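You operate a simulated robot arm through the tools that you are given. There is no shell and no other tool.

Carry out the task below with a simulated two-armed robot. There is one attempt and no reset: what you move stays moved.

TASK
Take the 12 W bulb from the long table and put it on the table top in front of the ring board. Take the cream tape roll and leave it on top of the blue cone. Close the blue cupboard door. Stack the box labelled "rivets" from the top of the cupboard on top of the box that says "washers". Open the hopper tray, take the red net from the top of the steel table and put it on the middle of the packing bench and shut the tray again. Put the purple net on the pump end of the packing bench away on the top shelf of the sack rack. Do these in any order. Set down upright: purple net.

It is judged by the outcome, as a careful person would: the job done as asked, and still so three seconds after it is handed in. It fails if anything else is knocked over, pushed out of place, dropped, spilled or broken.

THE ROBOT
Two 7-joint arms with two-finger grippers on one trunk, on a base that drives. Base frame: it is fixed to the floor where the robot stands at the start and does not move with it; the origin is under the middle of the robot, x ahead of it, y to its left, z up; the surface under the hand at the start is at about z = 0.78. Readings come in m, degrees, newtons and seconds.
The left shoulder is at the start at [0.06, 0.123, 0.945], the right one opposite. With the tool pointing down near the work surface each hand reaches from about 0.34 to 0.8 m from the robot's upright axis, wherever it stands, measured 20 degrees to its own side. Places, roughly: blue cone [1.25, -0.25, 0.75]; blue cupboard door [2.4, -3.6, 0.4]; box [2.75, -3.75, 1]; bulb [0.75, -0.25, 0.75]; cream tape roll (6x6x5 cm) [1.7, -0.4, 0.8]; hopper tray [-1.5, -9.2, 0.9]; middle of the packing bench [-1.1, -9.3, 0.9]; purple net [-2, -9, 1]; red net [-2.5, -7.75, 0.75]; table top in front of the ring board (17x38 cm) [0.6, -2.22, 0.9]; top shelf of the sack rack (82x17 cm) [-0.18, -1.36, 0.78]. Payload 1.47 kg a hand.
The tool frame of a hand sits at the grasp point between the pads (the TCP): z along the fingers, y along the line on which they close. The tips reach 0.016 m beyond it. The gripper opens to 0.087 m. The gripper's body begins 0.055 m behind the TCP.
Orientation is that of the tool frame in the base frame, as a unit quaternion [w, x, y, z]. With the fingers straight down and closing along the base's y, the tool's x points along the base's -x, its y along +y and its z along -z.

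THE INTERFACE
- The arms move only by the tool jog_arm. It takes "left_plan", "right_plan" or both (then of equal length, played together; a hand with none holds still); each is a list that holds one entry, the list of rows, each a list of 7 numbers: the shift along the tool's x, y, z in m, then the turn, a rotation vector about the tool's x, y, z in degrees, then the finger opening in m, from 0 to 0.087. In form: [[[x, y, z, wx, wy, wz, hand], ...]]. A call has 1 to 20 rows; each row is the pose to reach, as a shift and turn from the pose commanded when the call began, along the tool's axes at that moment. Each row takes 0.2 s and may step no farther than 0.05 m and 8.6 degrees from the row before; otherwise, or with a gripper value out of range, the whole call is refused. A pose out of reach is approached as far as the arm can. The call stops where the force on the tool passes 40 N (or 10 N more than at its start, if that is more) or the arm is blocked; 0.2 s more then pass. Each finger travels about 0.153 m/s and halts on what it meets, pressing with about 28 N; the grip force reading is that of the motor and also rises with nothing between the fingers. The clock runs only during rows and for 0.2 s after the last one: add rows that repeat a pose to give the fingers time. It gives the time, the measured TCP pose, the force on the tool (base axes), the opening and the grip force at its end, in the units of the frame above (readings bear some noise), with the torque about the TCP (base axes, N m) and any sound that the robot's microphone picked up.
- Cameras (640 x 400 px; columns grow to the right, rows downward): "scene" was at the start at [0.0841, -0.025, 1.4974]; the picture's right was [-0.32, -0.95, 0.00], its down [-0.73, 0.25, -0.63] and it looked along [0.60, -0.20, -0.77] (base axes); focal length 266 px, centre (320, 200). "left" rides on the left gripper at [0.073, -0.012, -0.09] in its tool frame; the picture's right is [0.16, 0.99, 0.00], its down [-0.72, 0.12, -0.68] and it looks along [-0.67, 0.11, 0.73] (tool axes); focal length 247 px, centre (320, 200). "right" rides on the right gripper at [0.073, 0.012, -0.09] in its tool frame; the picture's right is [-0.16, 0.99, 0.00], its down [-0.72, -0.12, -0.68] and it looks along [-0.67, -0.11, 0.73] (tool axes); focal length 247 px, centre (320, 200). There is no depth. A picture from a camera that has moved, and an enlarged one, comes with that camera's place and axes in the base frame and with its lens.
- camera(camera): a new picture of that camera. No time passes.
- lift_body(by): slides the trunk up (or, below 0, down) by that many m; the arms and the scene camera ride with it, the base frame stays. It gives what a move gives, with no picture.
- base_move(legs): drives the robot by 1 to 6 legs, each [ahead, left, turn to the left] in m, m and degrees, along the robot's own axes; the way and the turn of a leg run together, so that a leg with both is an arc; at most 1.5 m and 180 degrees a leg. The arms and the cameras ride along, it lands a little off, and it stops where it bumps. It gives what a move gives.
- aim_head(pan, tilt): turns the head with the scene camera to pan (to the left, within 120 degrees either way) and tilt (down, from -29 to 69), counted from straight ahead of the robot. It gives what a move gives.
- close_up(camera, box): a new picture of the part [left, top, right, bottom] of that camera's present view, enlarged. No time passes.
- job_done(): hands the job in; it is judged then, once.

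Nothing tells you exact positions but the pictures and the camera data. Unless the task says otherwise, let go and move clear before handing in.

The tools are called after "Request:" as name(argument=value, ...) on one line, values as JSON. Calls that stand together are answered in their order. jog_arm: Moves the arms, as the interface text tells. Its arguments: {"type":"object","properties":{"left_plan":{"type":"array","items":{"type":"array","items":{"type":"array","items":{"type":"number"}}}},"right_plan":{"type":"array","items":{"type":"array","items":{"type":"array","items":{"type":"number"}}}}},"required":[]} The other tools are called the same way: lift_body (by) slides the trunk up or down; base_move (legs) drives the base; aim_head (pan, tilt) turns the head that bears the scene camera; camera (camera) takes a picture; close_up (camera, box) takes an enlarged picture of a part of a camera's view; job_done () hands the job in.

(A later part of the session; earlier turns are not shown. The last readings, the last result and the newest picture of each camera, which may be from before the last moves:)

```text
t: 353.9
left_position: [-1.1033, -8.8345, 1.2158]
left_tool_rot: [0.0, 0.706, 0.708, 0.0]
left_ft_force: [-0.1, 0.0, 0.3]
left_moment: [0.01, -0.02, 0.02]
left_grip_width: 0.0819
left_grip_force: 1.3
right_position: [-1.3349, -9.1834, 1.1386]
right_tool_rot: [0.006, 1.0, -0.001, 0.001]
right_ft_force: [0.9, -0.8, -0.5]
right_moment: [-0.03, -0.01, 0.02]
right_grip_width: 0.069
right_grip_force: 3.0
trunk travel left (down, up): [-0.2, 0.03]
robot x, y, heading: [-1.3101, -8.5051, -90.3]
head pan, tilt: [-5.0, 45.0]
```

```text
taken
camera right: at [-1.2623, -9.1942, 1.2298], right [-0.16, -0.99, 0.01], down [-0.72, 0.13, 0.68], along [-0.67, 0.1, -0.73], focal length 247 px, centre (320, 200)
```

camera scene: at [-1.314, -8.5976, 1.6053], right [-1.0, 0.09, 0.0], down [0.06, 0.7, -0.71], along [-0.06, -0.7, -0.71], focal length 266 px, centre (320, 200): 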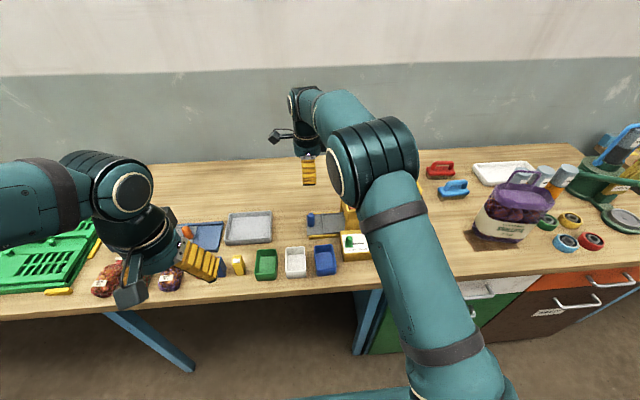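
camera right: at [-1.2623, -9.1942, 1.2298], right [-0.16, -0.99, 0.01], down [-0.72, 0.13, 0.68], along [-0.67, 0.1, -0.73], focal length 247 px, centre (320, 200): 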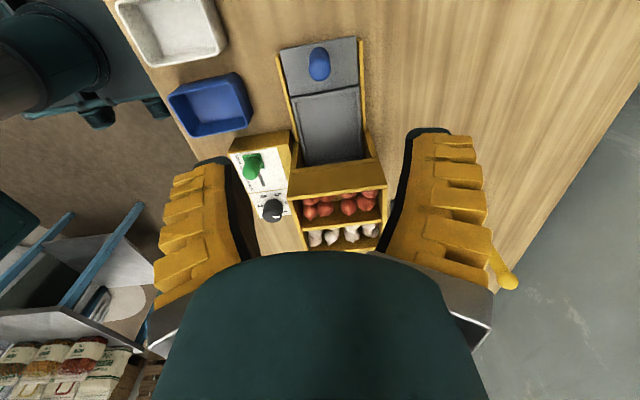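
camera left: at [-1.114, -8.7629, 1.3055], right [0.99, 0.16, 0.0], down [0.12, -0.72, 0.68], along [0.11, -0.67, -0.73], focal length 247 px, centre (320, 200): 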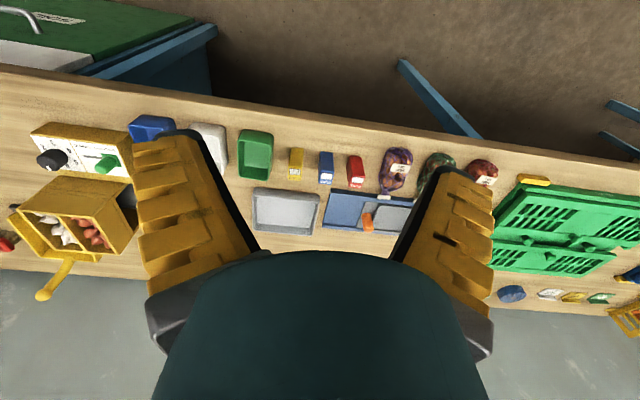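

Tray is open (the grey box now shows). Next the red net: on the steel table at ≈(-2.48, -7.76), header along y, so the right hand's 90° turn suits when facing west. Retracting and driving there.

Request:
jog_arm(right_plan=[[[-0.01, 0, -0.03, 0, 0, 0, 0.087], [-0.03, -0.03, -0.06, 0, 0, 0, 0.087], [-0.06, -0.06, -0.08, 0, 0, 0, 0.087], [-0.09, -0.09, -0.08, 0, 0, 0, 0.087], [-0.12, -0.12, -0.08, 0, 0, 0, 0.087], [-0.14, -0.15, -0.08, 0, 0, 0, 0.087], [-0.15, -0.18, -0.08, 0, 0, 0, 0.087], [-0.16, -0.21, -0.08, 0, 0, 0, 0.087], [-0.16, -0.24, -0.08, 0, 0, 0, 0.087]]])

Request:
base_move(legs=[[-0.55, 0, 0], [0, 0, -90], [0.3, 0, 0]])

Request:
aim_head(pan=-5, tilt=40)

Request:
camera(camera="scene")

Request:
camera(camera="right")

```text
t: 355.9
left_position: [-1.1016, -8.8336, 1.2171]
left_tool_rot: [-0.001, 0.706, 0.709, 0.0]
left_ft_force: [0.8, 0.9, -0.3]
left_moment: [-0.01, 0.05, 0.0]
left_grip_width: 0.0819
left_grip_force: 1.1
right_position: [-1.4951, -8.9414, 1.2174]
right_tool_rot: [0.006, 1.0, 0.0, -0.001]
right_ft_force: [-0.7, 0.1, 0.6]
right_moment: [0.02, -0.02, 0.0]
right_grip_width: 0.0873
right_grip_force: 0.1
trunk travel left (down, up): [-0.2, 0.03]
robot x, y, heading: [-1.3065, -8.5077, -90.1]
head pan, tilt: [-5.0, 45.0]
```

```text
t: 364.6
left_position: [-1.9371, -8.1572, 1.2155]
left_tool_rot: [-0.001, 1.0, 0.002, 0.001]
left_ft_force: [-0.3, 0.2, 0.0]
left_moment: [0.01, -0.02, 0.02]
left_grip_width: 0.0817
left_grip_force: 1.0
right_position: [-2.0454, -7.7639, 1.2166]
right_tool_rot: [-0.004, -0.706, 0.708, 0.004]
right_ft_force: [0.4, -0.6, -0.3]
right_moment: [-0.02, 0.0, 0.03]
right_grip_width: 0.087
right_grip_force: 0.1
trunk travel left (down, up): [-0.2, 0.03]
robot x, y, heading: [-1.61, -7.9514, 180.0]
head pan, tilt: [-5.0, 45.0]
```

```text
t: 365.2
left_position: [-1.9357, -8.157, 1.216]
left_tool_rot: [-0.001, 1.0, 0.001, 0.0]
left_ft_force: [1.1, 0.4, -0.3]
left_moment: [0.01, 0.01, 0.01]
left_grip_width: 0.0817
left_grip_force: 1.2
right_position: [-2.044, -7.7638, 1.2177]
right_tool_rot: [-0.005, -0.707, 0.708, 0.005]
right_ft_force: [-0.1, -0.3, -0.4]
right_moment: [-0.04, 0.01, -0.03]
right_grip_width: 0.087
right_grip_force: 0.1
trunk travel left (down, up): [-0.2, 0.03]
robot x, y, heading: [-1.6095, -7.9497, 179.9]
head pan, tilt: [-5.0, 40.0]
```

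```text
taken
camera scene: at [-1.7006, -7.9438, 1.6125], right [0.09, 1.0, 0.0], down [0.64, -0.06, -0.77], along [-0.76, 0.07, -0.64], focal length 266 px, centre (320, 200)
```

scene: 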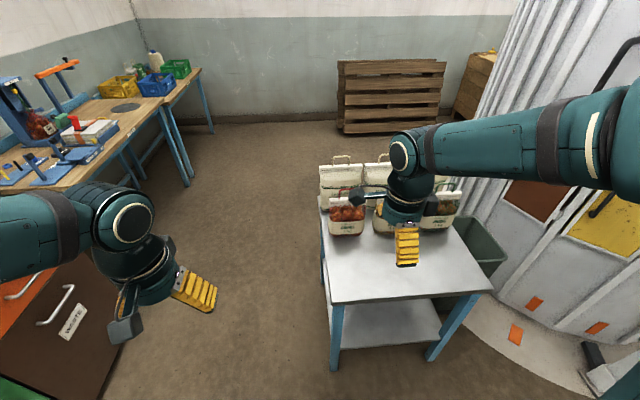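

```text
taken
camera right: at [-2.055, -7.8368, 1.3081], right [-0.99, 0.16, 0.01], down [0.13, 0.72, 0.68], along [0.1, 0.67, -0.73], focal length 247 px, centre (320, 200)
```

right: 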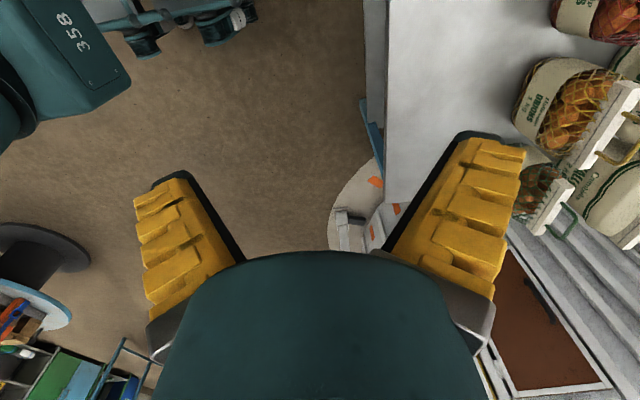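

Zooming in on the red net to localise it.

Request:
close_up(camera="scene", box=[300, 140, 420, 260])

Request:
close_up(camera="right", box=[480, 0, 640, 120])

```text
3.33 times, centred on (360, 200) of scene
camera zoom: at [-1.7006, -7.9438, 1.6125], right [0.09, 1.0, 0.0], down [0.64, -0.06, -0.77], along [-0.76, 0.07, -0.64], focal length 888 px, centre (187, 200)
```

zoom: 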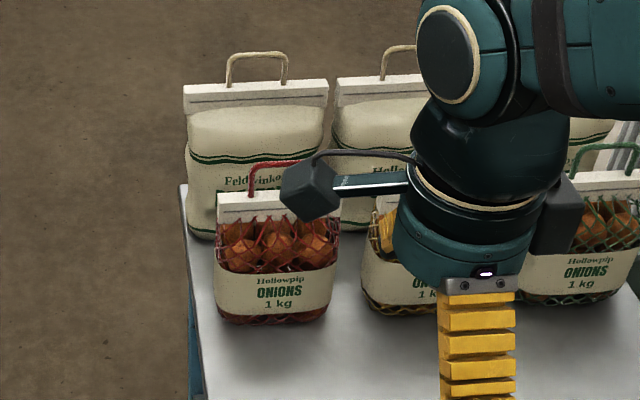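

```text
3.33 times, centred on (560, 60) of right
camera zoom: at [-2.055, -7.8368, 1.3081], right [-0.99, 0.16, 0.01], down [0.13, 0.72, 0.68], along [0.1, 0.67, -0.73], focal length 823 px, centre (-480, 667)
```

zoom: 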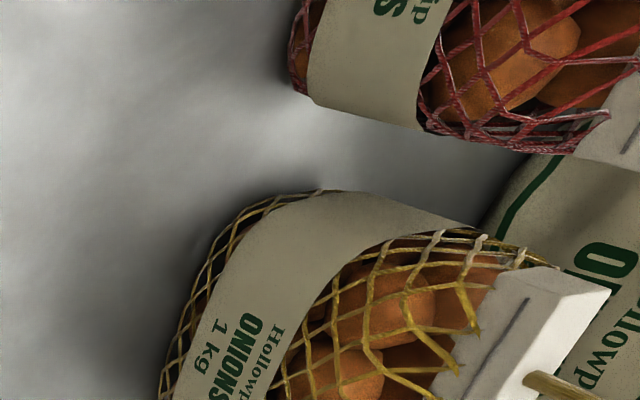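

Red net: header centre ≈(-2.509, -7.757), top z≈0.927, loop up to z≈0.98. Driving 0.2 m closer and moving the right hand above it.

Request:
base_move(legs=[[0.2, 0, 0]])

Request:
jog_arm(right_plan=[[[0, 0.045, 0, 0, 0, 0, 0.087], [0, 0.09, 0, 0, 0, 0, 0.087], [0, 0.135, 0, 0, 0, 0, 0.087], [0, 0.18, 0, 0, 0, 0, 0.087], [0, 0.22, 0, 0, 0, 0, 0.087], [0, 0.26, 0, 0, 0, 0, 0.087], [0, 0.26, 0.04, 0, 0, 0, 0.087], [0, 0.26, 0.08, 0, 0, 0, 0.087], [0, 0.26, 0.11, 0, 0, 0, 0.087], [0, 0.26, 0.11, 0, 0, 0, 0.087]]])

Request:
camera(camera="right")

Request:
camera(camera="scene")

```text
t: 366.9
left_position: [-2.1352, -8.1564, 1.2165]
left_tool_rot: [-0.001, 1.0, 0.003, 0.0]
left_ft_force: [0.6, -0.5, -0.7]
left_moment: [-0.03, 0.0, 0.01]
left_grip_width: 0.0817
left_grip_force: 1.0
right_position: [-2.2445, -7.7646, 1.2166]
right_tool_rot: [-0.004, -0.707, 0.707, 0.004]
right_ft_force: [0.4, 0.0, -0.5]
right_moment: [0.0, 0.01, 0.01]
right_grip_width: 0.0869
right_grip_force: 0.1
trunk travel left (down, up): [-0.2, 0.03]
robot x, y, heading: [-1.8053, -7.9499, 180.2]
head pan, tilt: [-5.0, 40.0]
```

```text
t: 369.1
left_position: [-2.1341, -8.1573, 1.217]
left_tool_rot: [-0.001, 1.0, 0.002, 0.0]
left_ft_force: [-0.1, 0.0, 0.3]
left_moment: [-0.02, -0.03, 0.01]
left_grip_width: 0.0814
left_grip_force: 0.6
right_position: [-2.5055, -7.7644, 1.1099]
right_tool_rot: [0.004, 0.707, -0.707, -0.006]
right_ft_force: [-0.2, 0.1, 0.3]
right_moment: [0.02, 0.01, 0.01]
right_grip_width: 0.0872
right_grip_force: 0.2
trunk travel left (down, up): [-0.2, 0.03]
robot x, y, heading: [-1.8064, -7.9505, 180.0]
head pan, tilt: [-5.0, 40.0]
```

```text
taken
camera right: at [-2.515, -7.8362, 1.2016], right [-0.99, 0.16, 0.01], down [0.12, 0.72, 0.68], along [0.1, 0.67, -0.73], focal length 247 px, centre (320, 200)
```

right: 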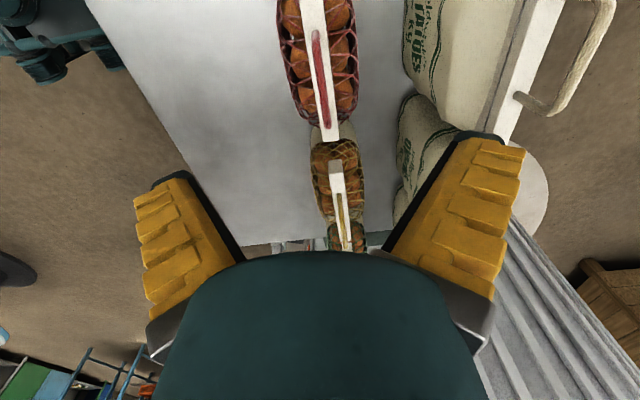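

```text
taken
camera scene: at [-1.8997, -7.9438, 1.6126], right [0.09, 1.0, 0.0], down [0.64, -0.06, -0.77], along [-0.76, 0.07, -0.64], focal length 266 px, centre (320, 200)
```

scene: 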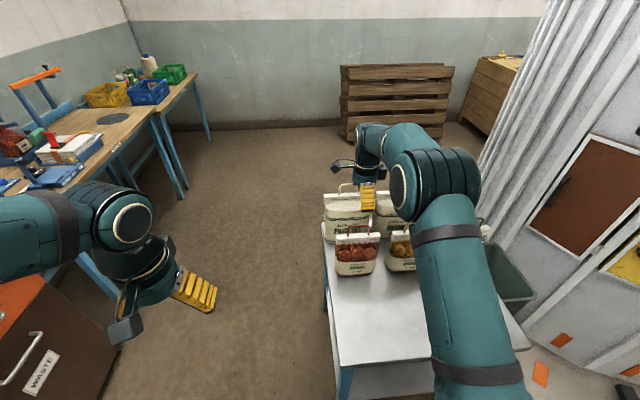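

Request:
close_up(camera="right", box=[250, 0, 390, 150])

Request:
close_up(camera="scene", box=[310, 170, 420, 290])

```text
2.67 times, centred on (320, 75) of right
camera zoom: at [-2.515, -7.8362, 1.2016], right [-0.99, 0.16, 0.01], down [0.12, 0.72, 0.68], along [0.1, 0.67, -0.73], focal length 659 px, centre (320, 533)
```

zoom: 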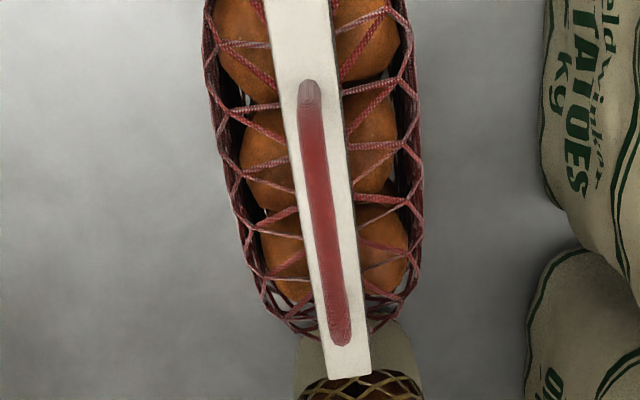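

```text
3.33 times, centred on (365, 230) of scene
camera zoom: at [-1.8997, -7.9438, 1.6126], right [0.09, 1.0, 0.0], down [0.64, -0.06, -0.77], along [-0.76, 0.07, -0.64], focal length 888 px, centre (170, 100)
```

zoom: 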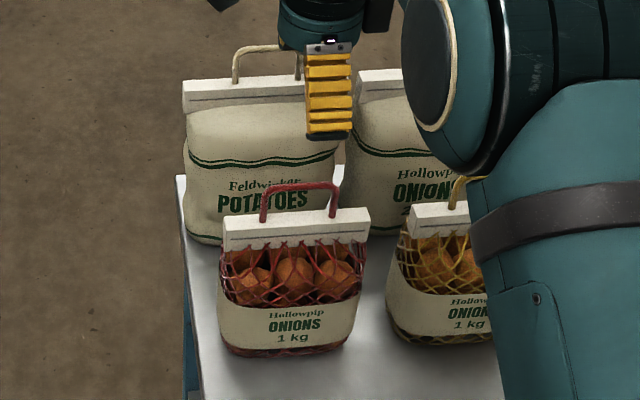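

Header is aligned under the gripper. Descending; I'll watch for the loop touching the palm.

Request:
jog_arm(right_plan=[[[-0.006, 0, 0.04, 0, 0, 0, 0.087], [-0.006, 0, 0.08, 0, 0, 0, 0.087], [-0.006, 0, 0.12, 0, 0, 0, 0.087], [-0.006, 0, 0.155, 0, 0, 0, 0.087], [-0.006, 0, 0.178, 0, 0, 0, 0.087], [-0.006, 0, 0.178, 0, 0, 0, 0.087]]])

Request:
camera(camera="right")

Request:
close_up(camera="scene", box=[310, 170, 420, 290])

```text
t: 370.4
left_position: [-2.1343, -8.1569, 1.2165]
left_tool_rot: [0.0, 1.0, 0.002, -0.001]
left_ft_force: [0.4, -0.3, -0.7]
left_moment: [-0.03, -0.01, 0.04]
left_grip_width: 0.0816
left_grip_force: 1.4
right_position: [-2.5086, -7.7576, 0.9317]
right_tool_rot: [0.005, 0.707, -0.707, -0.006]
right_ft_force: [-1.0, 0.0, 0.8]
right_moment: [-0.04, -0.02, -0.02]
right_grip_width: 0.087
right_grip_force: 0.0
trunk travel left (down, up): [-0.2, 0.03]
robot x, y, heading: [-1.8079, -7.9479, 180.0]
head pan, tilt: [-5.0, 40.0]
```

```text
taken
camera right: at [-2.5177, -7.8306, 1.0232], right [-0.99, 0.16, 0.01], down [0.13, 0.72, 0.68], along [0.1, 0.67, -0.73], focal length 247 px, centre (320, 200)
```

right: 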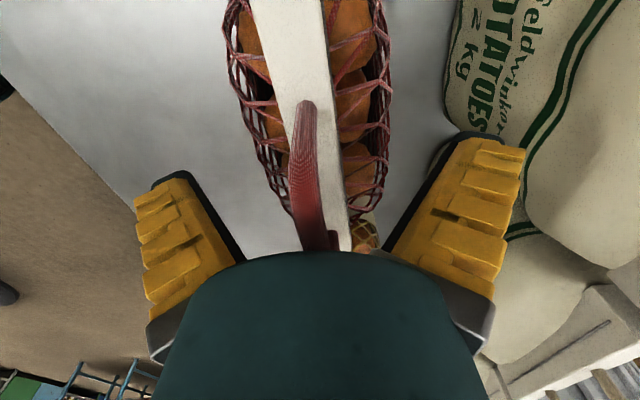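

```text
3.33 times, centred on (365, 230) of scene
camera zoom: at [-1.8995, -7.9438, 1.6126], right [0.09, 1.0, 0.0], down [0.64, -0.06, -0.77], along [-0.76, 0.07, -0.64], focal length 888 px, centre (170, 100)
```

zoom: 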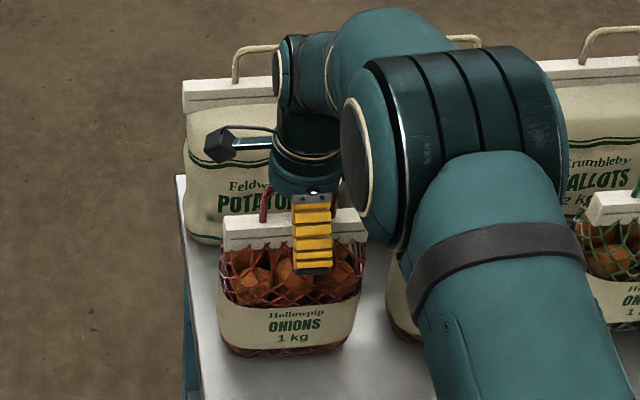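

No contact yet. Going 1 cm lower, then closing.

Request:
jog_arm(right_plan=[[[0, 0, 0.005, 0, 0, 0, 0.087], [0, 0, 0.01, 0, 0, 0, 0.087], [0, 0, 0.01, 0, 0, 0, 0.087]]])

Request:
jog_arm(right_plan=[[[0, 0, 0.0, 0, 0, 0, 0.06], [0, 0, 0.0, 0, 0, 0, 0.03], [0, 0, 0.0, 0, 0, 0, 0.01], [0, 0, 0.0, 0, 0, 0, 0.01], [0, 0, 0.0, 0, 0, 0, 0.01]]])

Request:
camera(camera="right")

```text
t: 371.2
left_position: [-2.1339, -8.1572, 1.2173]
left_tool_rot: [-0.001, 1.0, 0.003, -0.001]
left_ft_force: [-0.7, -0.4, 0.2]
left_moment: [0.02, 0.02, 0.04]
left_grip_width: 0.0817
left_grip_force: 1.3
right_position: [-2.5083, -7.7577, 0.9273]
right_tool_rot: [-0.007, -0.707, 0.707, 0.009]
right_ft_force: [-1.8, 1.8, 34.0]
right_moment: [-0.2, -0.07, -0.02]
right_grip_width: 0.0872
right_grip_force: 0.1
trunk travel left (down, up): [-0.2, 0.03]
robot x, y, heading: [-1.807, -7.9503, 179.7]
head pan, tilt: [-5.0, 40.0]
```

```text
t: 372.4
left_position: [-2.132, -8.1577, 1.2182]
left_tool_rot: [-0.001, 1.0, 0.003, -0.002]
left_ft_force: [0.5, 0.0, -0.2]
left_moment: [0.0, 0.03, 0.02]
left_grip_width: 0.0817
left_grip_force: 1.0
right_position: [-2.5083, -7.7582, 0.9266]
right_tool_rot: [-0.008, -0.706, 0.708, 0.009]
right_ft_force: [-5.5, 1.1, 40.0]
right_moment: [-0.01, 0.07, 0.04]
right_grip_width: 0.0178
right_grip_force: 28.0
trunk travel left (down, up): [-0.2, 0.03]
robot x, y, heading: [-1.8088, -7.9505, 179.9]
head pan, tilt: [-5.0, 40.0]
```

```text
taken
camera right: at [-2.5174, -7.8308, 1.0186], right [-0.99, 0.16, 0.02], down [0.13, 0.72, 0.68], along [0.09, 0.67, -0.73], focal length 247 px, centre (320, 200)
```

right: 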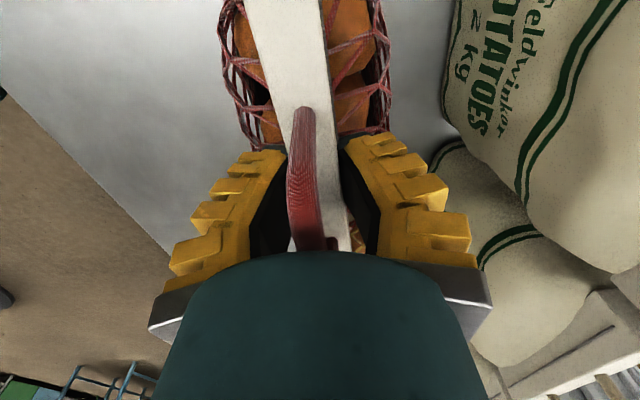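

The loop met the palm, and the header is gripped (0.018 m). Lifting gently to test.

Request:
jog_arm(right_plan=[[[0, 0, -0.01, 0, 0, 0, 0.005], [0, 0, -0.02, 0, 0, 0, 0.005], [0, 0, -0.04, 0, 0, 0, 0.005], [0, 0, -0.06, 0, 0, 0, 0.005], [0, 0, -0.06, 0, 0, 0, 0.005]]])

Request:
camera(camera="right")

Request:
close_up(camera="scene", box=[310, 170, 420, 290])

```text
t: 373.6
left_position: [-2.1357, -8.1567, 1.2162]
left_tool_rot: [-0.002, 1.0, 0.003, 0.0]
left_ft_force: [0.5, -0.1, -0.2]
left_moment: [0.0, 0.04, 0.0]
left_grip_width: 0.0818
left_grip_force: 1.1
right_position: [-2.5069, -7.7566, 0.9824]
right_tool_rot: [0.003, 0.707, -0.707, -0.003]
right_ft_force: [0.7, 0.0, -10.1]
right_moment: [0.0, 0.02, 0.0]
right_grip_width: 0.0084
right_grip_force: 28.0
trunk travel left (down, up): [-0.2, 0.03]
robot x, y, heading: [-1.8069, -7.9505, 179.8]
head pan, tilt: [-5.0, 40.0]
```

```text
taken
camera right: at [-2.5178, -7.8305, 1.0724], right [-0.99, 0.16, 0.01], down [0.12, 0.72, 0.68], along [0.1, 0.67, -0.73], focal length 247 px, centre (320, 200)
```

right: 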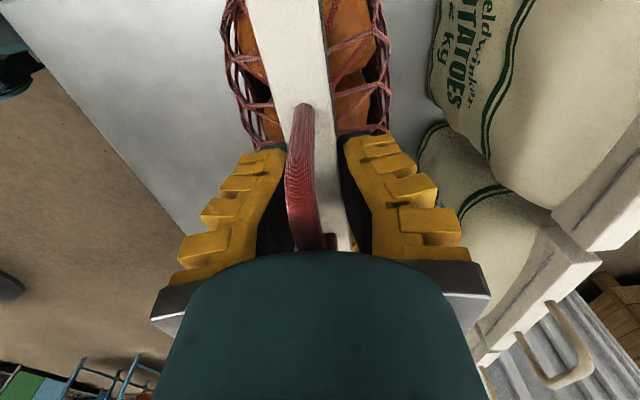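

```text
3.33 times, centred on (365, 230) of scene
camera zoom: at [-1.9012, -7.9434, 1.6124], right [0.09, 1.0, 0.0], down [0.64, -0.06, -0.77], along [-0.76, 0.07, -0.64], focal length 888 px, centre (170, 100)
```

zoom: 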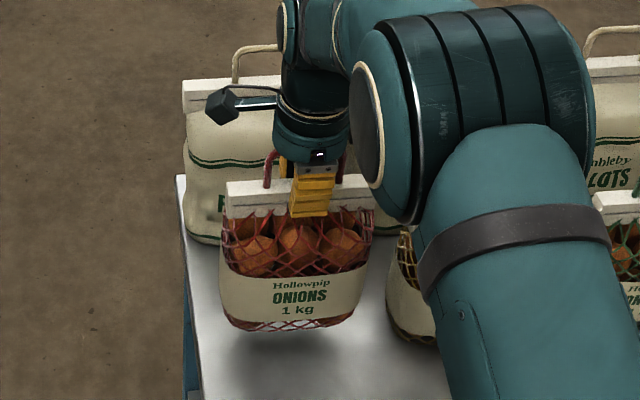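

Net lifted (10 N). Raising further and checking that it does not slip.

Request:
jog_arm(right_plan=[[[0, 0, -0.02, 0, 0, 0, 0.0], [0, 0, -0.05, 0, 0, 0, 0.0], [0, 0, -0.08, 0, 0, 0, 0.0], [0, 0, -0.11, 0, 0, 0, 0.0], [0, 0, -0.14, 0, 0, 0, 0.0], [0, 0, -0.17, 0, 0, 0, 0.0], [0, 0, -0.2, 0, 0, 0, 0.0], [0, 0, -0.2, 0, 0, 0, 0.0]]])

Request:
camera(camera="right")

Request:
camera(camera="scene")

```text
t: 375.4
left_position: [-2.1362, -8.1574, 1.216]
left_tool_rot: [-0.001, 1.0, 0.002, 0.001]
left_ft_force: [-0.3, 0.9, 0.6]
left_moment: [-0.01, -0.02, 0.0]
left_grip_width: 0.0821
left_grip_force: 1.5
right_position: [-2.5044, -7.7581, 1.1814]
right_tool_rot: [-0.003, -0.707, 0.707, 0.004]
right_ft_force: [-0.5, -0.1, -10.1]
right_moment: [0.04, 0.0, 0.03]
right_grip_width: 0.0083
right_grip_force: 28.3
trunk travel left (down, up): [-0.2, 0.03]
robot x, y, heading: [-1.8098, -7.9524, 179.9]
head pan, tilt: [-5.0, 40.0]
```

```text
taken
camera right: at [-2.5158, -7.8308, 1.2722], right [-0.99, 0.16, 0.01], down [0.12, 0.72, 0.68], along [0.1, 0.67, -0.73], focal length 247 px, centre (320, 200)
```

right: 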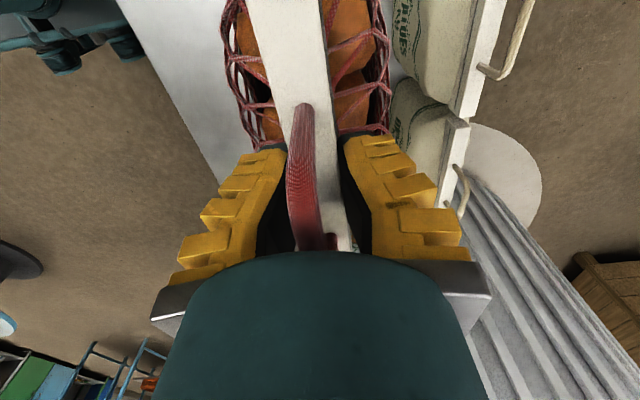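

```text
taken
camera scene: at [-1.9013, -7.9434, 1.6124], right [0.09, 1.0, 0.0], down [0.64, -0.06, -0.77], along [-0.76, 0.07, -0.64], focal length 266 px, centre (320, 200)
```

scene: 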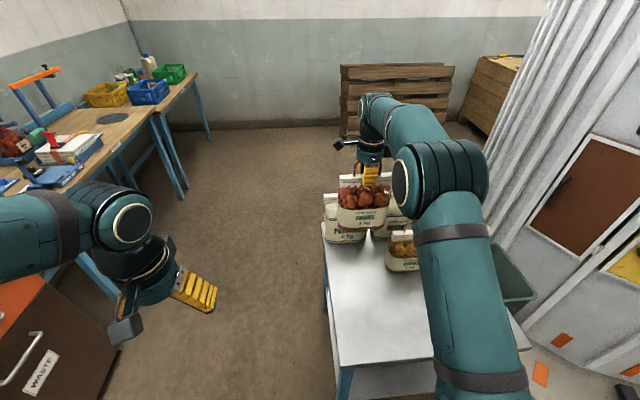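

Stable grip. Pulling the net in toward the robot, backing away, turning to face the bench.

Request:
jog_arm(right_plan=[[[0, -0.03, -0.02, 0, 0, 0, 0.0], [0, -0.07, -0.04, 0, 0, 0, 0.0], [0, -0.11, -0.05, 0, 0, 0, 0.0], [0, -0.15, -0.05, 0, 0, 0, 0.0], [0, -0.19, -0.05, 0, 0, 0, 0.0], [0, -0.22, -0.05, 0, 0, 0, 0.0], [0, -0.24, -0.05, 0, 0, 0, 0.0]]])

Request:
base_move(legs=[[-0.4, 0, 0], [0, 0, 90], [0, 0.5, 0], [0.3, 0, 0]])

Request:
aim_head(pan=0, tilt=40)

Request:
camera(camera="scene")

```text
t: 377.1
left_position: [-2.135, -8.1573, 1.2168]
left_tool_rot: [0.0, 1.0, 0.003, 0.0]
left_ft_force: [0.7, 0.2, 0.1]
left_moment: [0.02, 0.01, 0.0]
left_grip_width: 0.0817
left_grip_force: 1.2
right_position: [-2.2632, -7.7592, 1.2287]
right_tool_rot: [0.005, 0.708, -0.707, -0.006]
right_ft_force: [-0.2, 0.3, -10.5]
right_moment: [-0.01, 0.02, -0.01]
right_grip_width: 0.0079
right_grip_force: 27.8
trunk travel left (down, up): [-0.2, 0.03]
robot x, y, heading: [-1.806, -7.9512, 179.9]
head pan, tilt: [-5.0, 40.0]
```

```text
t: 389.5
left_position: [-0.6979, -8.5743, 1.2165]
left_tool_rot: [-0.001, 0.704, 0.711, 0.0]
left_ft_force: [0.6, -0.1, 0.6]
left_moment: [0.01, 0.04, 0.02]
left_grip_width: 0.0818
left_grip_force: 1.6
right_position: [-1.0953, -8.7051, 1.2291]
right_tool_rot: [0.006, 1.0, 0.001, 0.0]
right_ft_force: [-0.9, 0.1, -10.5]
right_moment: [-0.01, 0.03, 0.03]
right_grip_width: 0.0079
right_grip_force: 28.0
trunk travel left (down, up): [-0.2, 0.03]
robot x, y, heading: [-0.9051, -8.2484, -90.0]
head pan, tilt: [-5.0, 40.0]
```

```text
t: 390.2
left_position: [-0.6975, -8.5751, 1.2178]
left_tool_rot: [-0.001, 0.703, 0.711, 0.0]
left_ft_force: [0.6, -0.3, 0.3]
left_moment: [-0.02, 0.02, 0.01]
left_grip_width: 0.0818
left_grip_force: 1.1
right_position: [-1.096, -8.7046, 1.2287]
right_tool_rot: [0.006, 1.0, 0.003, 0.0]
right_ft_force: [-0.2, -0.1, -10.4]
right_moment: [-0.02, -0.02, 0.01]
right_grip_width: 0.0083
right_grip_force: 27.8
trunk travel left (down, up): [-0.2, 0.03]
robot x, y, heading: [-0.9066, -8.2475, -89.7]
head pan, tilt: [0.0, 40.0]
```

```text
taken
camera scene: at [-0.9044, -8.3433, 1.6124], right [-1.0, 0.0, 0.0], down [0.0, 0.64, -0.77], along [0.0, -0.77, -0.64], focal length 266 px, centre (320, 200)
```

scene: 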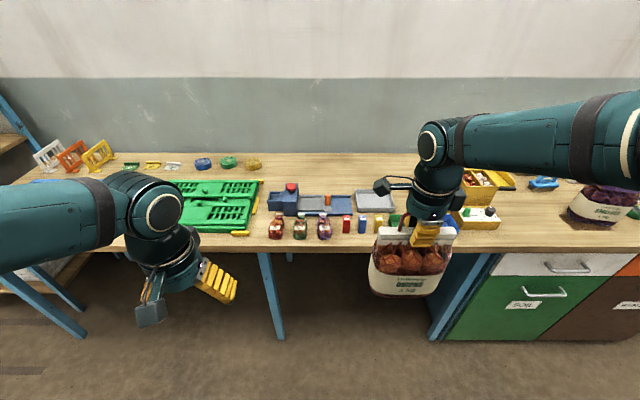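

Net hangs clear. The free area behind the grey tray (y from -9.26 to -9.58, x≈-1.1) is the bench's middle. Driving forward.

Request:
base_move(legs=[[0.35, 0, 0]])

Request:
jog_arm(right_plan=[[[0, 0.04, 0, 0, 0, 0, 0.0], [0, 0.08, 0, 0, 0, 0, 0.0], [0, 0.12, 0, 0, 0, 0, 0.0], [0, 0.16, 0, 0, 0, 0, 0.0], [0, 0.2, 0, 0, 0, 0, 0.0], [0, 0.24, 0, 0, 0, 0, 0.0], [0, 0.265, 0, 0, 0, 0, 0.0], [0, 0.265, 0, 0, 0, 0, 0.0]]])

Request:
aim_head(pan=-10, tilt=45)

Request:
camera(camera="scene")

Request:
camera(camera="right")

```text
t: 392.5
left_position: [-0.6979, -8.9275, 1.2179]
left_tool_rot: [-0.002, 0.704, 0.71, -0.001]
left_ft_force: [0.1, 0.1, 0.2]
left_moment: [0.01, 0.01, -0.01]
left_grip_width: 0.0818
left_grip_force: 0.6
right_position: [-1.094, -9.0585, 1.2292]
right_tool_rot: [0.006, 1.0, 0.002, -0.001]
right_ft_force: [0.2, 0.7, -9.9]
right_moment: [-0.01, 0.03, 0.03]
right_grip_width: 0.008
right_grip_force: 27.7
trunk travel left (down, up): [-0.2, 0.03]
robot x, y, heading: [-0.9029, -8.6015, -89.9]
head pan, tilt: [0.0, 40.0]
```

```text
t: 394.3
left_position: [-0.6969, -8.9263, 1.2157]
left_tool_rot: [0.0, 0.704, 0.71, 0.0]
left_ft_force: [0.6, -0.1, 0.0]
left_moment: [0.0, 0.01, -0.01]
left_grip_width: 0.0816
left_grip_force: 0.8
right_position: [-1.0929, -9.3209, 1.231]
right_tool_rot: [0.005, 1.0, 0.002, -0.002]
right_ft_force: [-0.1, -0.1, -10.1]
right_moment: [0.06, 0.0, 0.03]
right_grip_width: 0.0078
right_grip_force: 27.9
trunk travel left (down, up): [-0.2, 0.03]
robot x, y, heading: [-0.9029, -8.5978, -89.6]
head pan, tilt: [0.0, 40.0]
```

```text
t: 395.0
left_position: [-0.6964, -8.9291, 1.2171]
left_tool_rot: [-0.001, 0.704, 0.711, -0.001]
left_ft_force: [-0.3, -0.5, -0.3]
left_moment: [0.01, -0.03, -0.04]
left_grip_width: 0.0818
left_grip_force: 1.4
right_position: [-1.0937, -9.3237, 1.2299]
right_tool_rot: [0.005, 1.0, 0.002, -0.001]
right_ft_force: [0.3, -0.2, -9.7]
right_moment: [0.0, 0.0, 0.04]
right_grip_width: 0.0082
right_grip_force: 27.9
trunk travel left (down, up): [-0.2, 0.03]
robot x, y, heading: [-0.9055, -8.6022, -89.9]
head pan, tilt: [-10.0, 45.0]
```

```text
taken
camera scene: at [-0.9172, -8.6922, 1.6052], right [-0.99, 0.17, 0.0], down [0.12, 0.7, -0.71], along [-0.12, -0.7, -0.71], focal length 266 px, centre (320, 200)
```

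scene: 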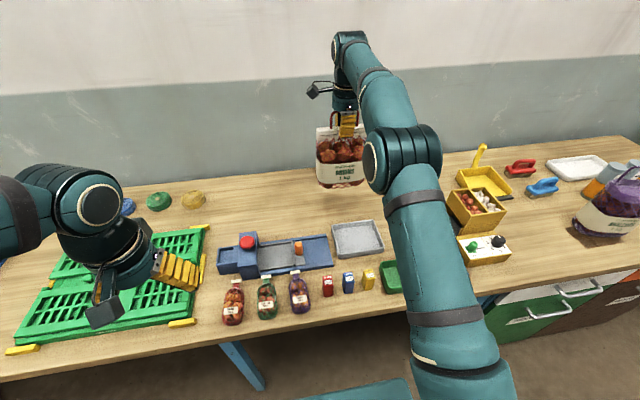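

```text
taken
camera right: at [-1.0208, -9.3329, 1.3213], right [-0.15, -0.99, 0.01], down [-0.72, 0.12, 0.68], along [-0.67, 0.1, -0.73], focal length 247 px, centre (320, 200)
```

right: 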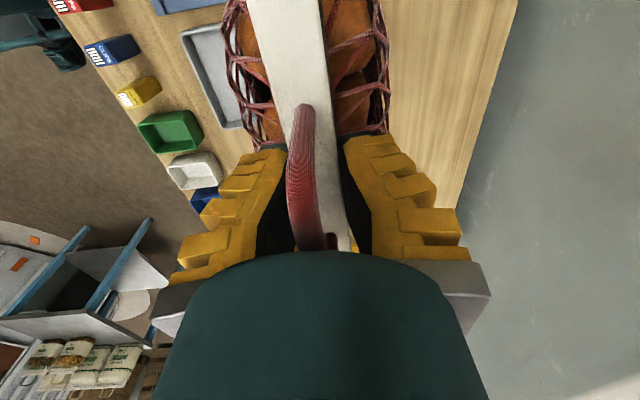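

Lowering the red net.

Request:
jog_arm(right_plan=[[[0, 0, 0.04, 0, 0, 0, 0.0], [0, 0, 0.08, 0, 0, 0, 0.0], [0, 0, 0.115, 0, 0, 0, 0.0], [0, 0, 0.14, 0, 0, 0, 0.0], [0, 0, 0.15, 0, 0, 0, 0.0], [0, 0, 0.15, 0, 0, 0, 0.0]]])

Request:
close_up(camera="scene", box=[280, 120, 440, 270])

```text
t: 396.4
left_position: [-0.6962, -8.9278, 1.2171]
left_tool_rot: [-0.002, 0.704, 0.711, -0.001]
left_ft_force: [0.9, -0.5, -0.2]
left_moment: [0.01, 0.0, 0.01]
left_grip_width: 0.0815
left_grip_force: 0.7
right_position: [-1.0947, -9.3249, 1.0806]
right_tool_rot: [0.005, 1.0, 0.002, -0.001]
right_ft_force: [-0.2, -0.1, -9.9]
right_moment: [-0.01, 0.0, -0.01]
right_grip_width: 0.0082
right_grip_force: 27.9
trunk travel left (down, up): [-0.2, 0.03]
robot x, y, heading: [-0.9021, -8.6002, -89.7]
head pan, tilt: [-10.0, 45.0]
```

```text
2.67 times, centred on (360, 195) of scene
camera zoom: at [-0.9172, -8.692, 1.6052], right [-0.99, 0.17, 0.0], down [0.12, 0.7, -0.71], along [-0.12, -0.7, -0.71], focal length 711 px, centre (213, 213)
```

zoom: 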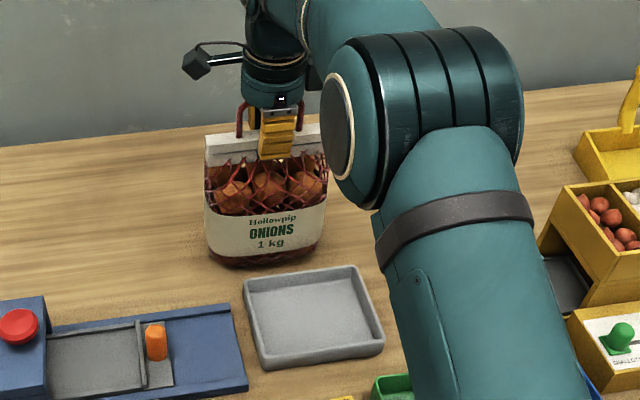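

Request:
jog_arm(right_plan=[[[0, 0, 0.008, 0, 0, 0, 0.0], [0, 0, 0.014, 0, 0, 0, 0.0], [0, 0, 0.018, 0, 0, 0, 0.0], [0, 0, 0.018, 0, 0, 0, 0.0]]])

Request:
close_up(camera="scene", box=[300, 150, 400, 250])

```text
t: 397.4
left_position: [-0.6978, -8.9261, 1.2173]
left_tool_rot: [-0.001, 0.704, 0.71, 0.0]
left_ft_force: [0.6, 0.3, 0.2]
left_moment: [-0.02, 0.03, 0.01]
left_grip_width: 0.0819
left_grip_force: 1.4
right_position: [-1.094, -9.3235, 1.0672]
right_tool_rot: [0.01, 1.0, 0.002, -0.002]
right_ft_force: [-2.8, -3.6, 21.2]
right_moment: [0.0, -0.16, 0.0]
right_grip_width: 0.0194
right_grip_force: 27.7
trunk travel left (down, up): [-0.2, 0.03]
robot x, y, heading: [-0.9046, -8.6038, -89.8]
head pan, tilt: [-10.0, 45.0]
```

```text
4.00 times, centred on (350, 200) of scene
camera zoom: at [-0.9169, -8.6893, 1.6056], right [-0.99, 0.17, 0.0], down [0.12, 0.7, -0.71], along [-0.12, -0.7, -0.71], focal length 1066 px, centre (200, 200)
```

zoom: 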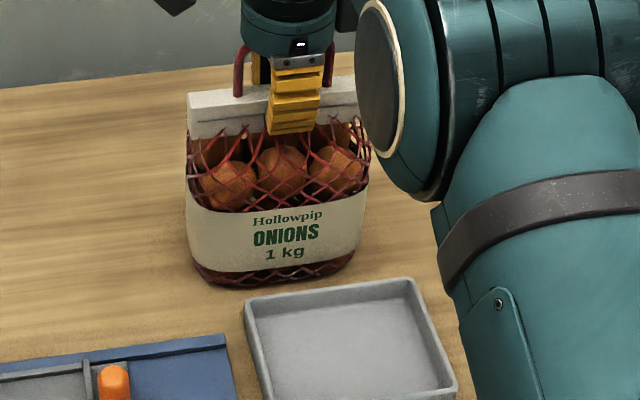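

Net stands on the bench. Easing, opening the fingers and lifting straight up.

Request:
jog_arm(right_plan=[[[0, 0, -0.005, 0, 0, 0, 0.0], [0, 0, -0.005, 0, 0, 0, 0.03], [0, 0, -0.005, 0, 0, 0, 0.06], [0, 0, -0.005, 0, 0, 0, 0.087], [0, 0, -0.005, 0, 0, 0, 0.087], [0, 0, -0.02, 0, 0, 0, 0.087], [0, 0, -0.05, 0, 0, 0, 0.087], [0, 0, -0.09, 0, 0, 0, 0.087], [0, 0, -0.13, 0, 0, 0, 0.087], [0, 0, -0.16, 0, 0, 0, 0.087]]])

Request:
close_up(camera="scene", box=[280, 120, 440, 270])

Request:
camera(camera="right")

```text
t: 399.6
left_position: [-0.6973, -8.9274, 1.2164]
left_tool_rot: [-0.001, 0.703, 0.711, 0.0]
left_ft_force: [0.1, 0.9, -0.1]
left_moment: [-0.02, -0.01, -0.01]
left_grip_width: 0.0816
left_grip_force: 0.9
right_position: [-1.0939, -9.3212, 1.2244]
right_tool_rot: [0.006, 1.0, 0.002, -0.001]
right_ft_force: [0.2, 0.2, 0.5]
right_moment: [0.01, 0.01, 0.0]
right_grip_width: 0.0871
right_grip_force: 0.0
trunk travel left (down, up): [-0.2, 0.03]
robot x, y, heading: [-0.9028, -8.6009, -89.7]
head pan, tilt: [-10.0, 45.0]
```

```text
2.67 times, centred on (360, 195) of scene
camera zoom: at [-0.9169, -8.6908, 1.6053], right [-0.99, 0.17, 0.0], down [0.12, 0.7, -0.71], along [-0.12, -0.7, -0.71], focal length 711 px, centre (213, 213)
```

zoom: 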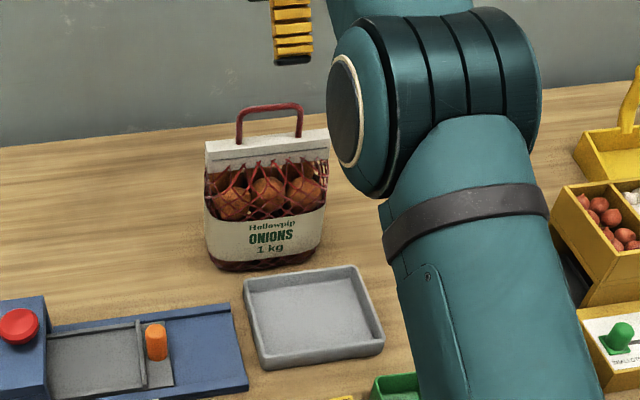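

```text
taken
camera right: at [-1.0201, -9.3317, 1.3155], right [-0.15, -0.99, 0.01], down [-0.72, 0.12, 0.68], along [-0.67, 0.1, -0.73], focal length 247 px, centre (320, 200)
```

right: 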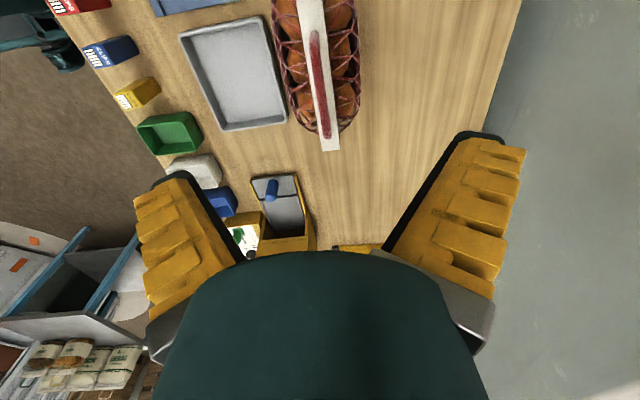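

Red net stands upright in the middle of the bench. Now back to the hopper tray to shut it: pushing the knob westward from its east side.

Request:
jog_arm(right_plan=[[[0, -0.04, 0, 0, 0, 0, 0.05], [0, -0.08, 0, 0, 0, 0, 0.02], [0, -0.12, 0, 0, 0, 0, 0.0], [0, -0.16, 0, 0, 0, 0, 0.0], [0, -0.2, 0, 0, 0, 0, 0.0]]])

Request:
base_move(legs=[[-0.1, 0, 0], [0, -0.3, -0.3]])

Request:
camera(camera="right")

Request:
camera(camera="scene")

```text
t: 400.8
left_position: [-0.6978, -8.9255, 1.2166]
left_tool_rot: [-0.001, 0.704, 0.71, 0.0]
left_ft_force: [0.6, 1.1, 0.3]
left_moment: [0.02, 0.0, 0.0]
left_grip_width: 0.082
left_grip_force: 1.3
right_position: [-1.0951, -9.1182, 1.2218]
right_tool_rot: [0.007, 1.0, 0.002, 0.001]
right_ft_force: [-0.5, -0.5, -0.4]
right_moment: [-0.03, -0.02, -0.01]
right_grip_width: 0.0002
right_grip_force: 27.8
trunk travel left (down, up): [-0.2, 0.03]
robot x, y, heading: [-0.9061, -8.5981, -89.7]
head pan, tilt: [-10.0, 45.0]
```

```text
t: 404.8
left_position: [-0.9973, -8.8283, 1.2167]
left_tool_rot: [0.0, 0.706, 0.709, -0.001]
left_ft_force: [0.3, -0.7, 0.3]
left_moment: [0.01, 0.01, 0.02]
left_grip_width: 0.0817
left_grip_force: 1.2
right_position: [-1.3951, -9.0206, 1.2225]
right_tool_rot: [0.006, 1.0, 0.0, -0.001]
right_ft_force: [-0.5, -0.3, 0.5]
right_moment: [-0.01, 0.0, -0.03]
right_grip_width: 0.0001
right_grip_force: 28.2
trunk travel left (down, up): [-0.2, 0.03]
robot x, y, heading: [-1.2014, -8.5015, -90.0]
head pan, tilt: [-10.0, 45.0]
```

```text
taken
camera right: at [-1.3229, -9.0316, 1.313], right [-0.16, -0.99, 0.01], down [-0.72, 0.12, 0.68], along [-0.67, 0.1, -0.73], focal length 247 px, centre (320, 200)
```

right: 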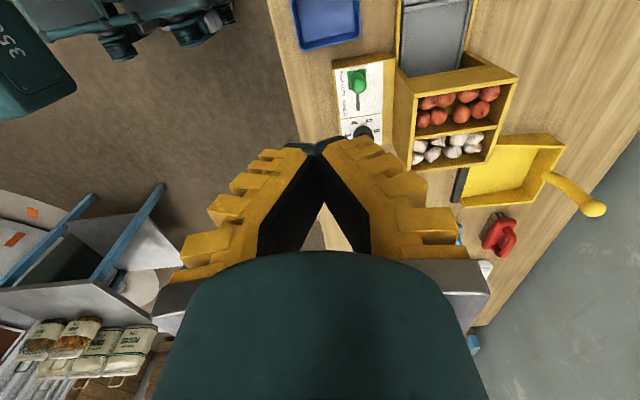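

```text
taken
camera scene: at [-1.2162, -8.5917, 1.6053], right [-0.98, 0.17, 0.0], down [0.12, 0.7, -0.71], along [-0.12, -0.7, -0.71], focal length 266 px, centre (320, 200)
```

scene: 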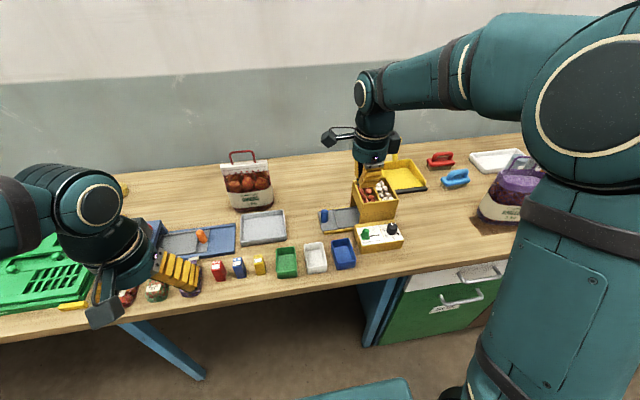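

Moving the closed right fingers to just east of the knob.

Request:
jog_arm(right_plan=[[[0.025, 0.04, 0, 0, 0, 0, 0.0], [0.05, 0.08, 0, 0, 0, 0, 0.0], [0.075, 0.12, 0, 0, 0, 0, 0.0], [0.105, 0.155, 0, 0, 0, 0, 0.0], [0.108, 0.1645, 0, 0, 0, 0, 0.0], [0.108, 0.1645, 0.045, 0, 0, 0, 0.0], [0.108, 0.1645, 0.09, 0, 0, 0, 0.0], [0.108, 0.1645, 0.135, 0, 0, 0, 0.0], [0.108, 0.1645, 0.18, 0, 0, 0, 0.0], [0.108, 0.1645, 0.22, 0, 0, 0, 0.0], [0.108, 0.1645, 0.22, 0, 0, 0, 0.0]]])

Request:
camera(camera="right")

Request:
close_up(camera="scene", box=[270, 130, 430, 260])

```text
t: 407.2
left_position: [-0.9982, -8.828, 1.217]
left_tool_rot: [0.0, 0.705, 0.709, -0.001]
left_ft_force: [0.2, -0.5, -0.1]
left_moment: [-0.04, 0.0, 0.0]
left_grip_width: 0.0816
left_grip_force: 1.3
right_position: [-1.2879, -9.1897, 1.0044]
right_tool_rot: [0.007, 1.0, 0.0, -0.001]
right_ft_force: [-0.1, 0.0, 0.2]
right_moment: [0.01, -0.01, 0.01]
right_grip_width: 0.0
right_grip_force: 27.7
trunk travel left (down, up): [-0.2, 0.03]
robot x, y, heading: [-1.2054, -8.5034, -89.9]
head pan, tilt: [-10.0, 45.0]
```

```text
taken
camera right: at [-1.2143, -9.1991, 1.0951], right [-0.16, -0.99, 0.01], down [-0.72, 0.12, 0.68], along [-0.67, 0.1, -0.73], focal length 247 px, centre (320, 200)
```

right: 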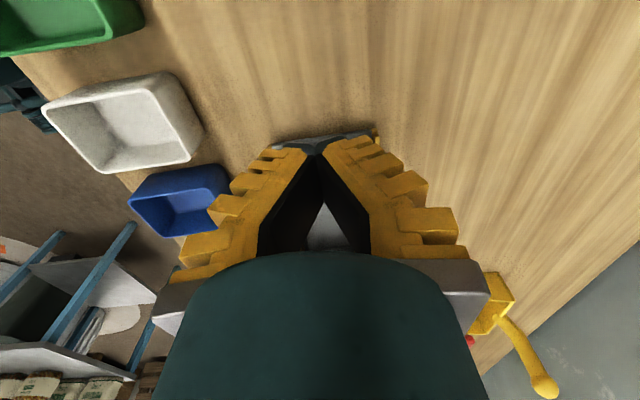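

```text
3.08 times, centred on (350, 195) of scene
camera zoom: at [-1.216, -8.5911, 1.6053], right [-0.98, 0.17, 0.0], down [0.12, 0.7, -0.71], along [-0.12, -0.7, -0.71], focal length 820 px, centre (228, 215)
```

zoom: 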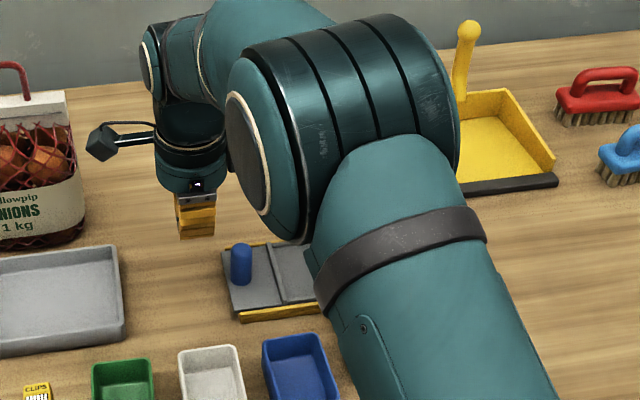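

Descending beside the knob, then pushing it west.

Request:
jog_arm(right_plan=[[[0.0, -0.004, 0.03, 0, 0, 0, 0.0], [0.0, -0.006, 0.055, 0, 0, 0, 0.0], [0.0, -0.006, 0.066, 0, 0, 0, 0.0], [-0.015, -0.006, 0.066, 0, 0, 0, 0.0], [-0.03, -0.006, 0.066, 0, 0, 0, 0.0], [-0.045, -0.006, 0.066, 0, 0, 0, 0.0], [-0.06, -0.006, 0.066, 0, 0, 0, 0.0], [-0.07, -0.006, 0.066, 0, 0, 0, 0.0], [-0.07, -0.006, 0.066, 0, 0, 0, 0.0]]])

Request:
camera(camera="right")

Request:
close_up(camera="scene", box=[270, 130, 430, 260])

```text
t: 409.2
left_position: [-0.9967, -8.8289, 1.2172]
left_tool_rot: [0.0, 0.705, 0.709, 0.0]
left_ft_force: [-0.4, 0.6, -0.5]
left_moment: [0.02, 0.03, -0.01]
left_grip_width: 0.082
left_grip_force: 1.0
right_position: [-1.3585, -9.184, 0.9379]
right_tool_rot: [0.006, 1.0, 0.001, -0.001]
right_ft_force: [-0.1, 0.1, -0.2]
right_moment: [0.01, 0.02, 0.0]
right_grip_width: 0.0
right_grip_force: 27.4
trunk travel left (down, up): [-0.2, 0.03]
robot x, y, heading: [-1.2054, -8.5012, -89.9]
head pan, tilt: [-10.0, 45.0]
```

```text
taken
camera right: at [-1.2857, -9.1933, 1.0288], right [-0.16, -0.99, 0.01], down [-0.72, 0.12, 0.68], along [-0.67, 0.1, -0.73], focal length 247 px, centre (320, 200)
```

right: 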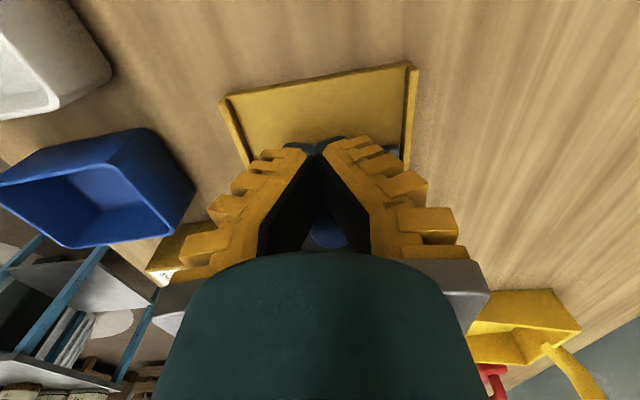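

```text
3.08 times, centred on (350, 195) of scene
camera zoom: at [-1.2158, -8.5917, 1.6053], right [-0.98, 0.17, 0.0], down [0.12, 0.7, -0.71], along [-0.12, -0.7, -0.71], focal length 820 px, centre (228, 215)
```

zoom: 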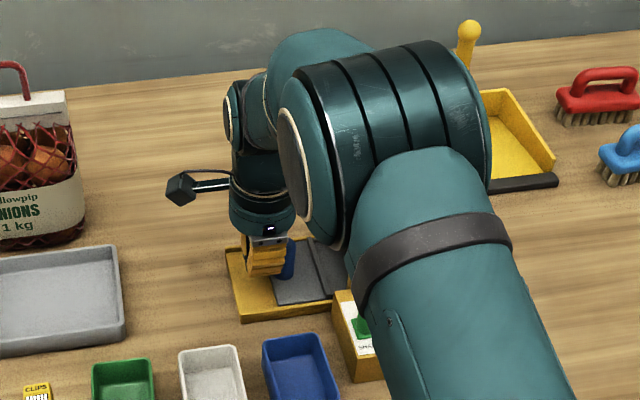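

Nearly there. Pushing the last ~1.5 cm in small steps until it stops.

Request:
jog_arm(right_plan=[[[-0.006, 0, 0, 0, 0, 0, 0.0], [-0.011, 0, 0, 0, 0, 0, 0.0], [-0.016, 0, 0, 0, 0, 0, 0.0], [-0.016, 0, 0, 0, 0, 0, 0.0]]])

Request:
camera(camera="right")

Request:
close_up(camera="scene", box=[310, 170, 400, 250])

```text
t: 410.2
left_position: [-0.997, -8.8284, 1.216]
left_tool_rot: [0.0, 0.705, 0.709, 0.0]
left_ft_force: [0.0, 0.7, -0.1]
left_moment: [-0.01, -0.02, 0.0]
left_grip_width: 0.0814
left_grip_force: 1.4
right_position: [-1.3745, -9.1838, 0.938]
right_tool_rot: [0.005, 1.0, 0.0, -0.002]
right_ft_force: [0.7, 0.2, 0.0]
right_moment: [0.03, 0.04, -0.01]
right_grip_width: 0.0001
right_grip_force: 28.4
trunk travel left (down, up): [-0.2, 0.03]
robot x, y, heading: [-1.2024, -8.502, -90.0]
head pan, tilt: [-10.0, 45.0]
```

```text
taken
camera right: at [-1.3014, -9.1936, 1.029], right [-0.16, -0.99, 0.01], down [-0.72, 0.12, 0.68], along [-0.67, 0.1, -0.73], focal length 247 px, centre (320, 200)
```

right: 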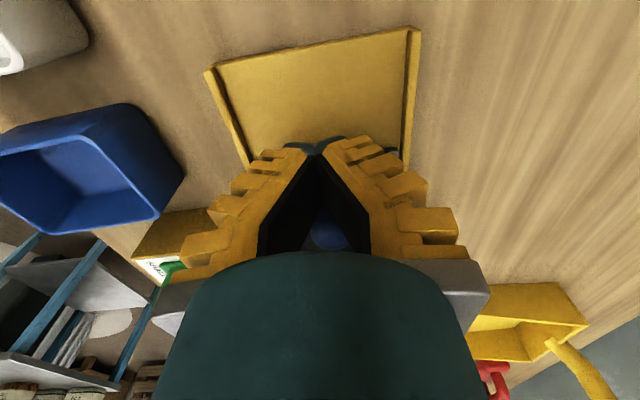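

```text
5.00 times, centred on (355, 210) of scene
camera zoom: at [-1.2158, -8.5917, 1.6053], right [-0.98, 0.17, 0.0], down [0.12, 0.7, -0.71], along [-0.12, -0.7, -0.71], focal length 1332 px, centre (145, 150)
```

zoom: 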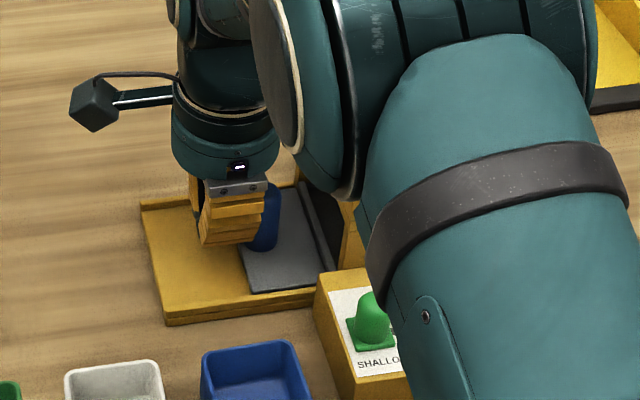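

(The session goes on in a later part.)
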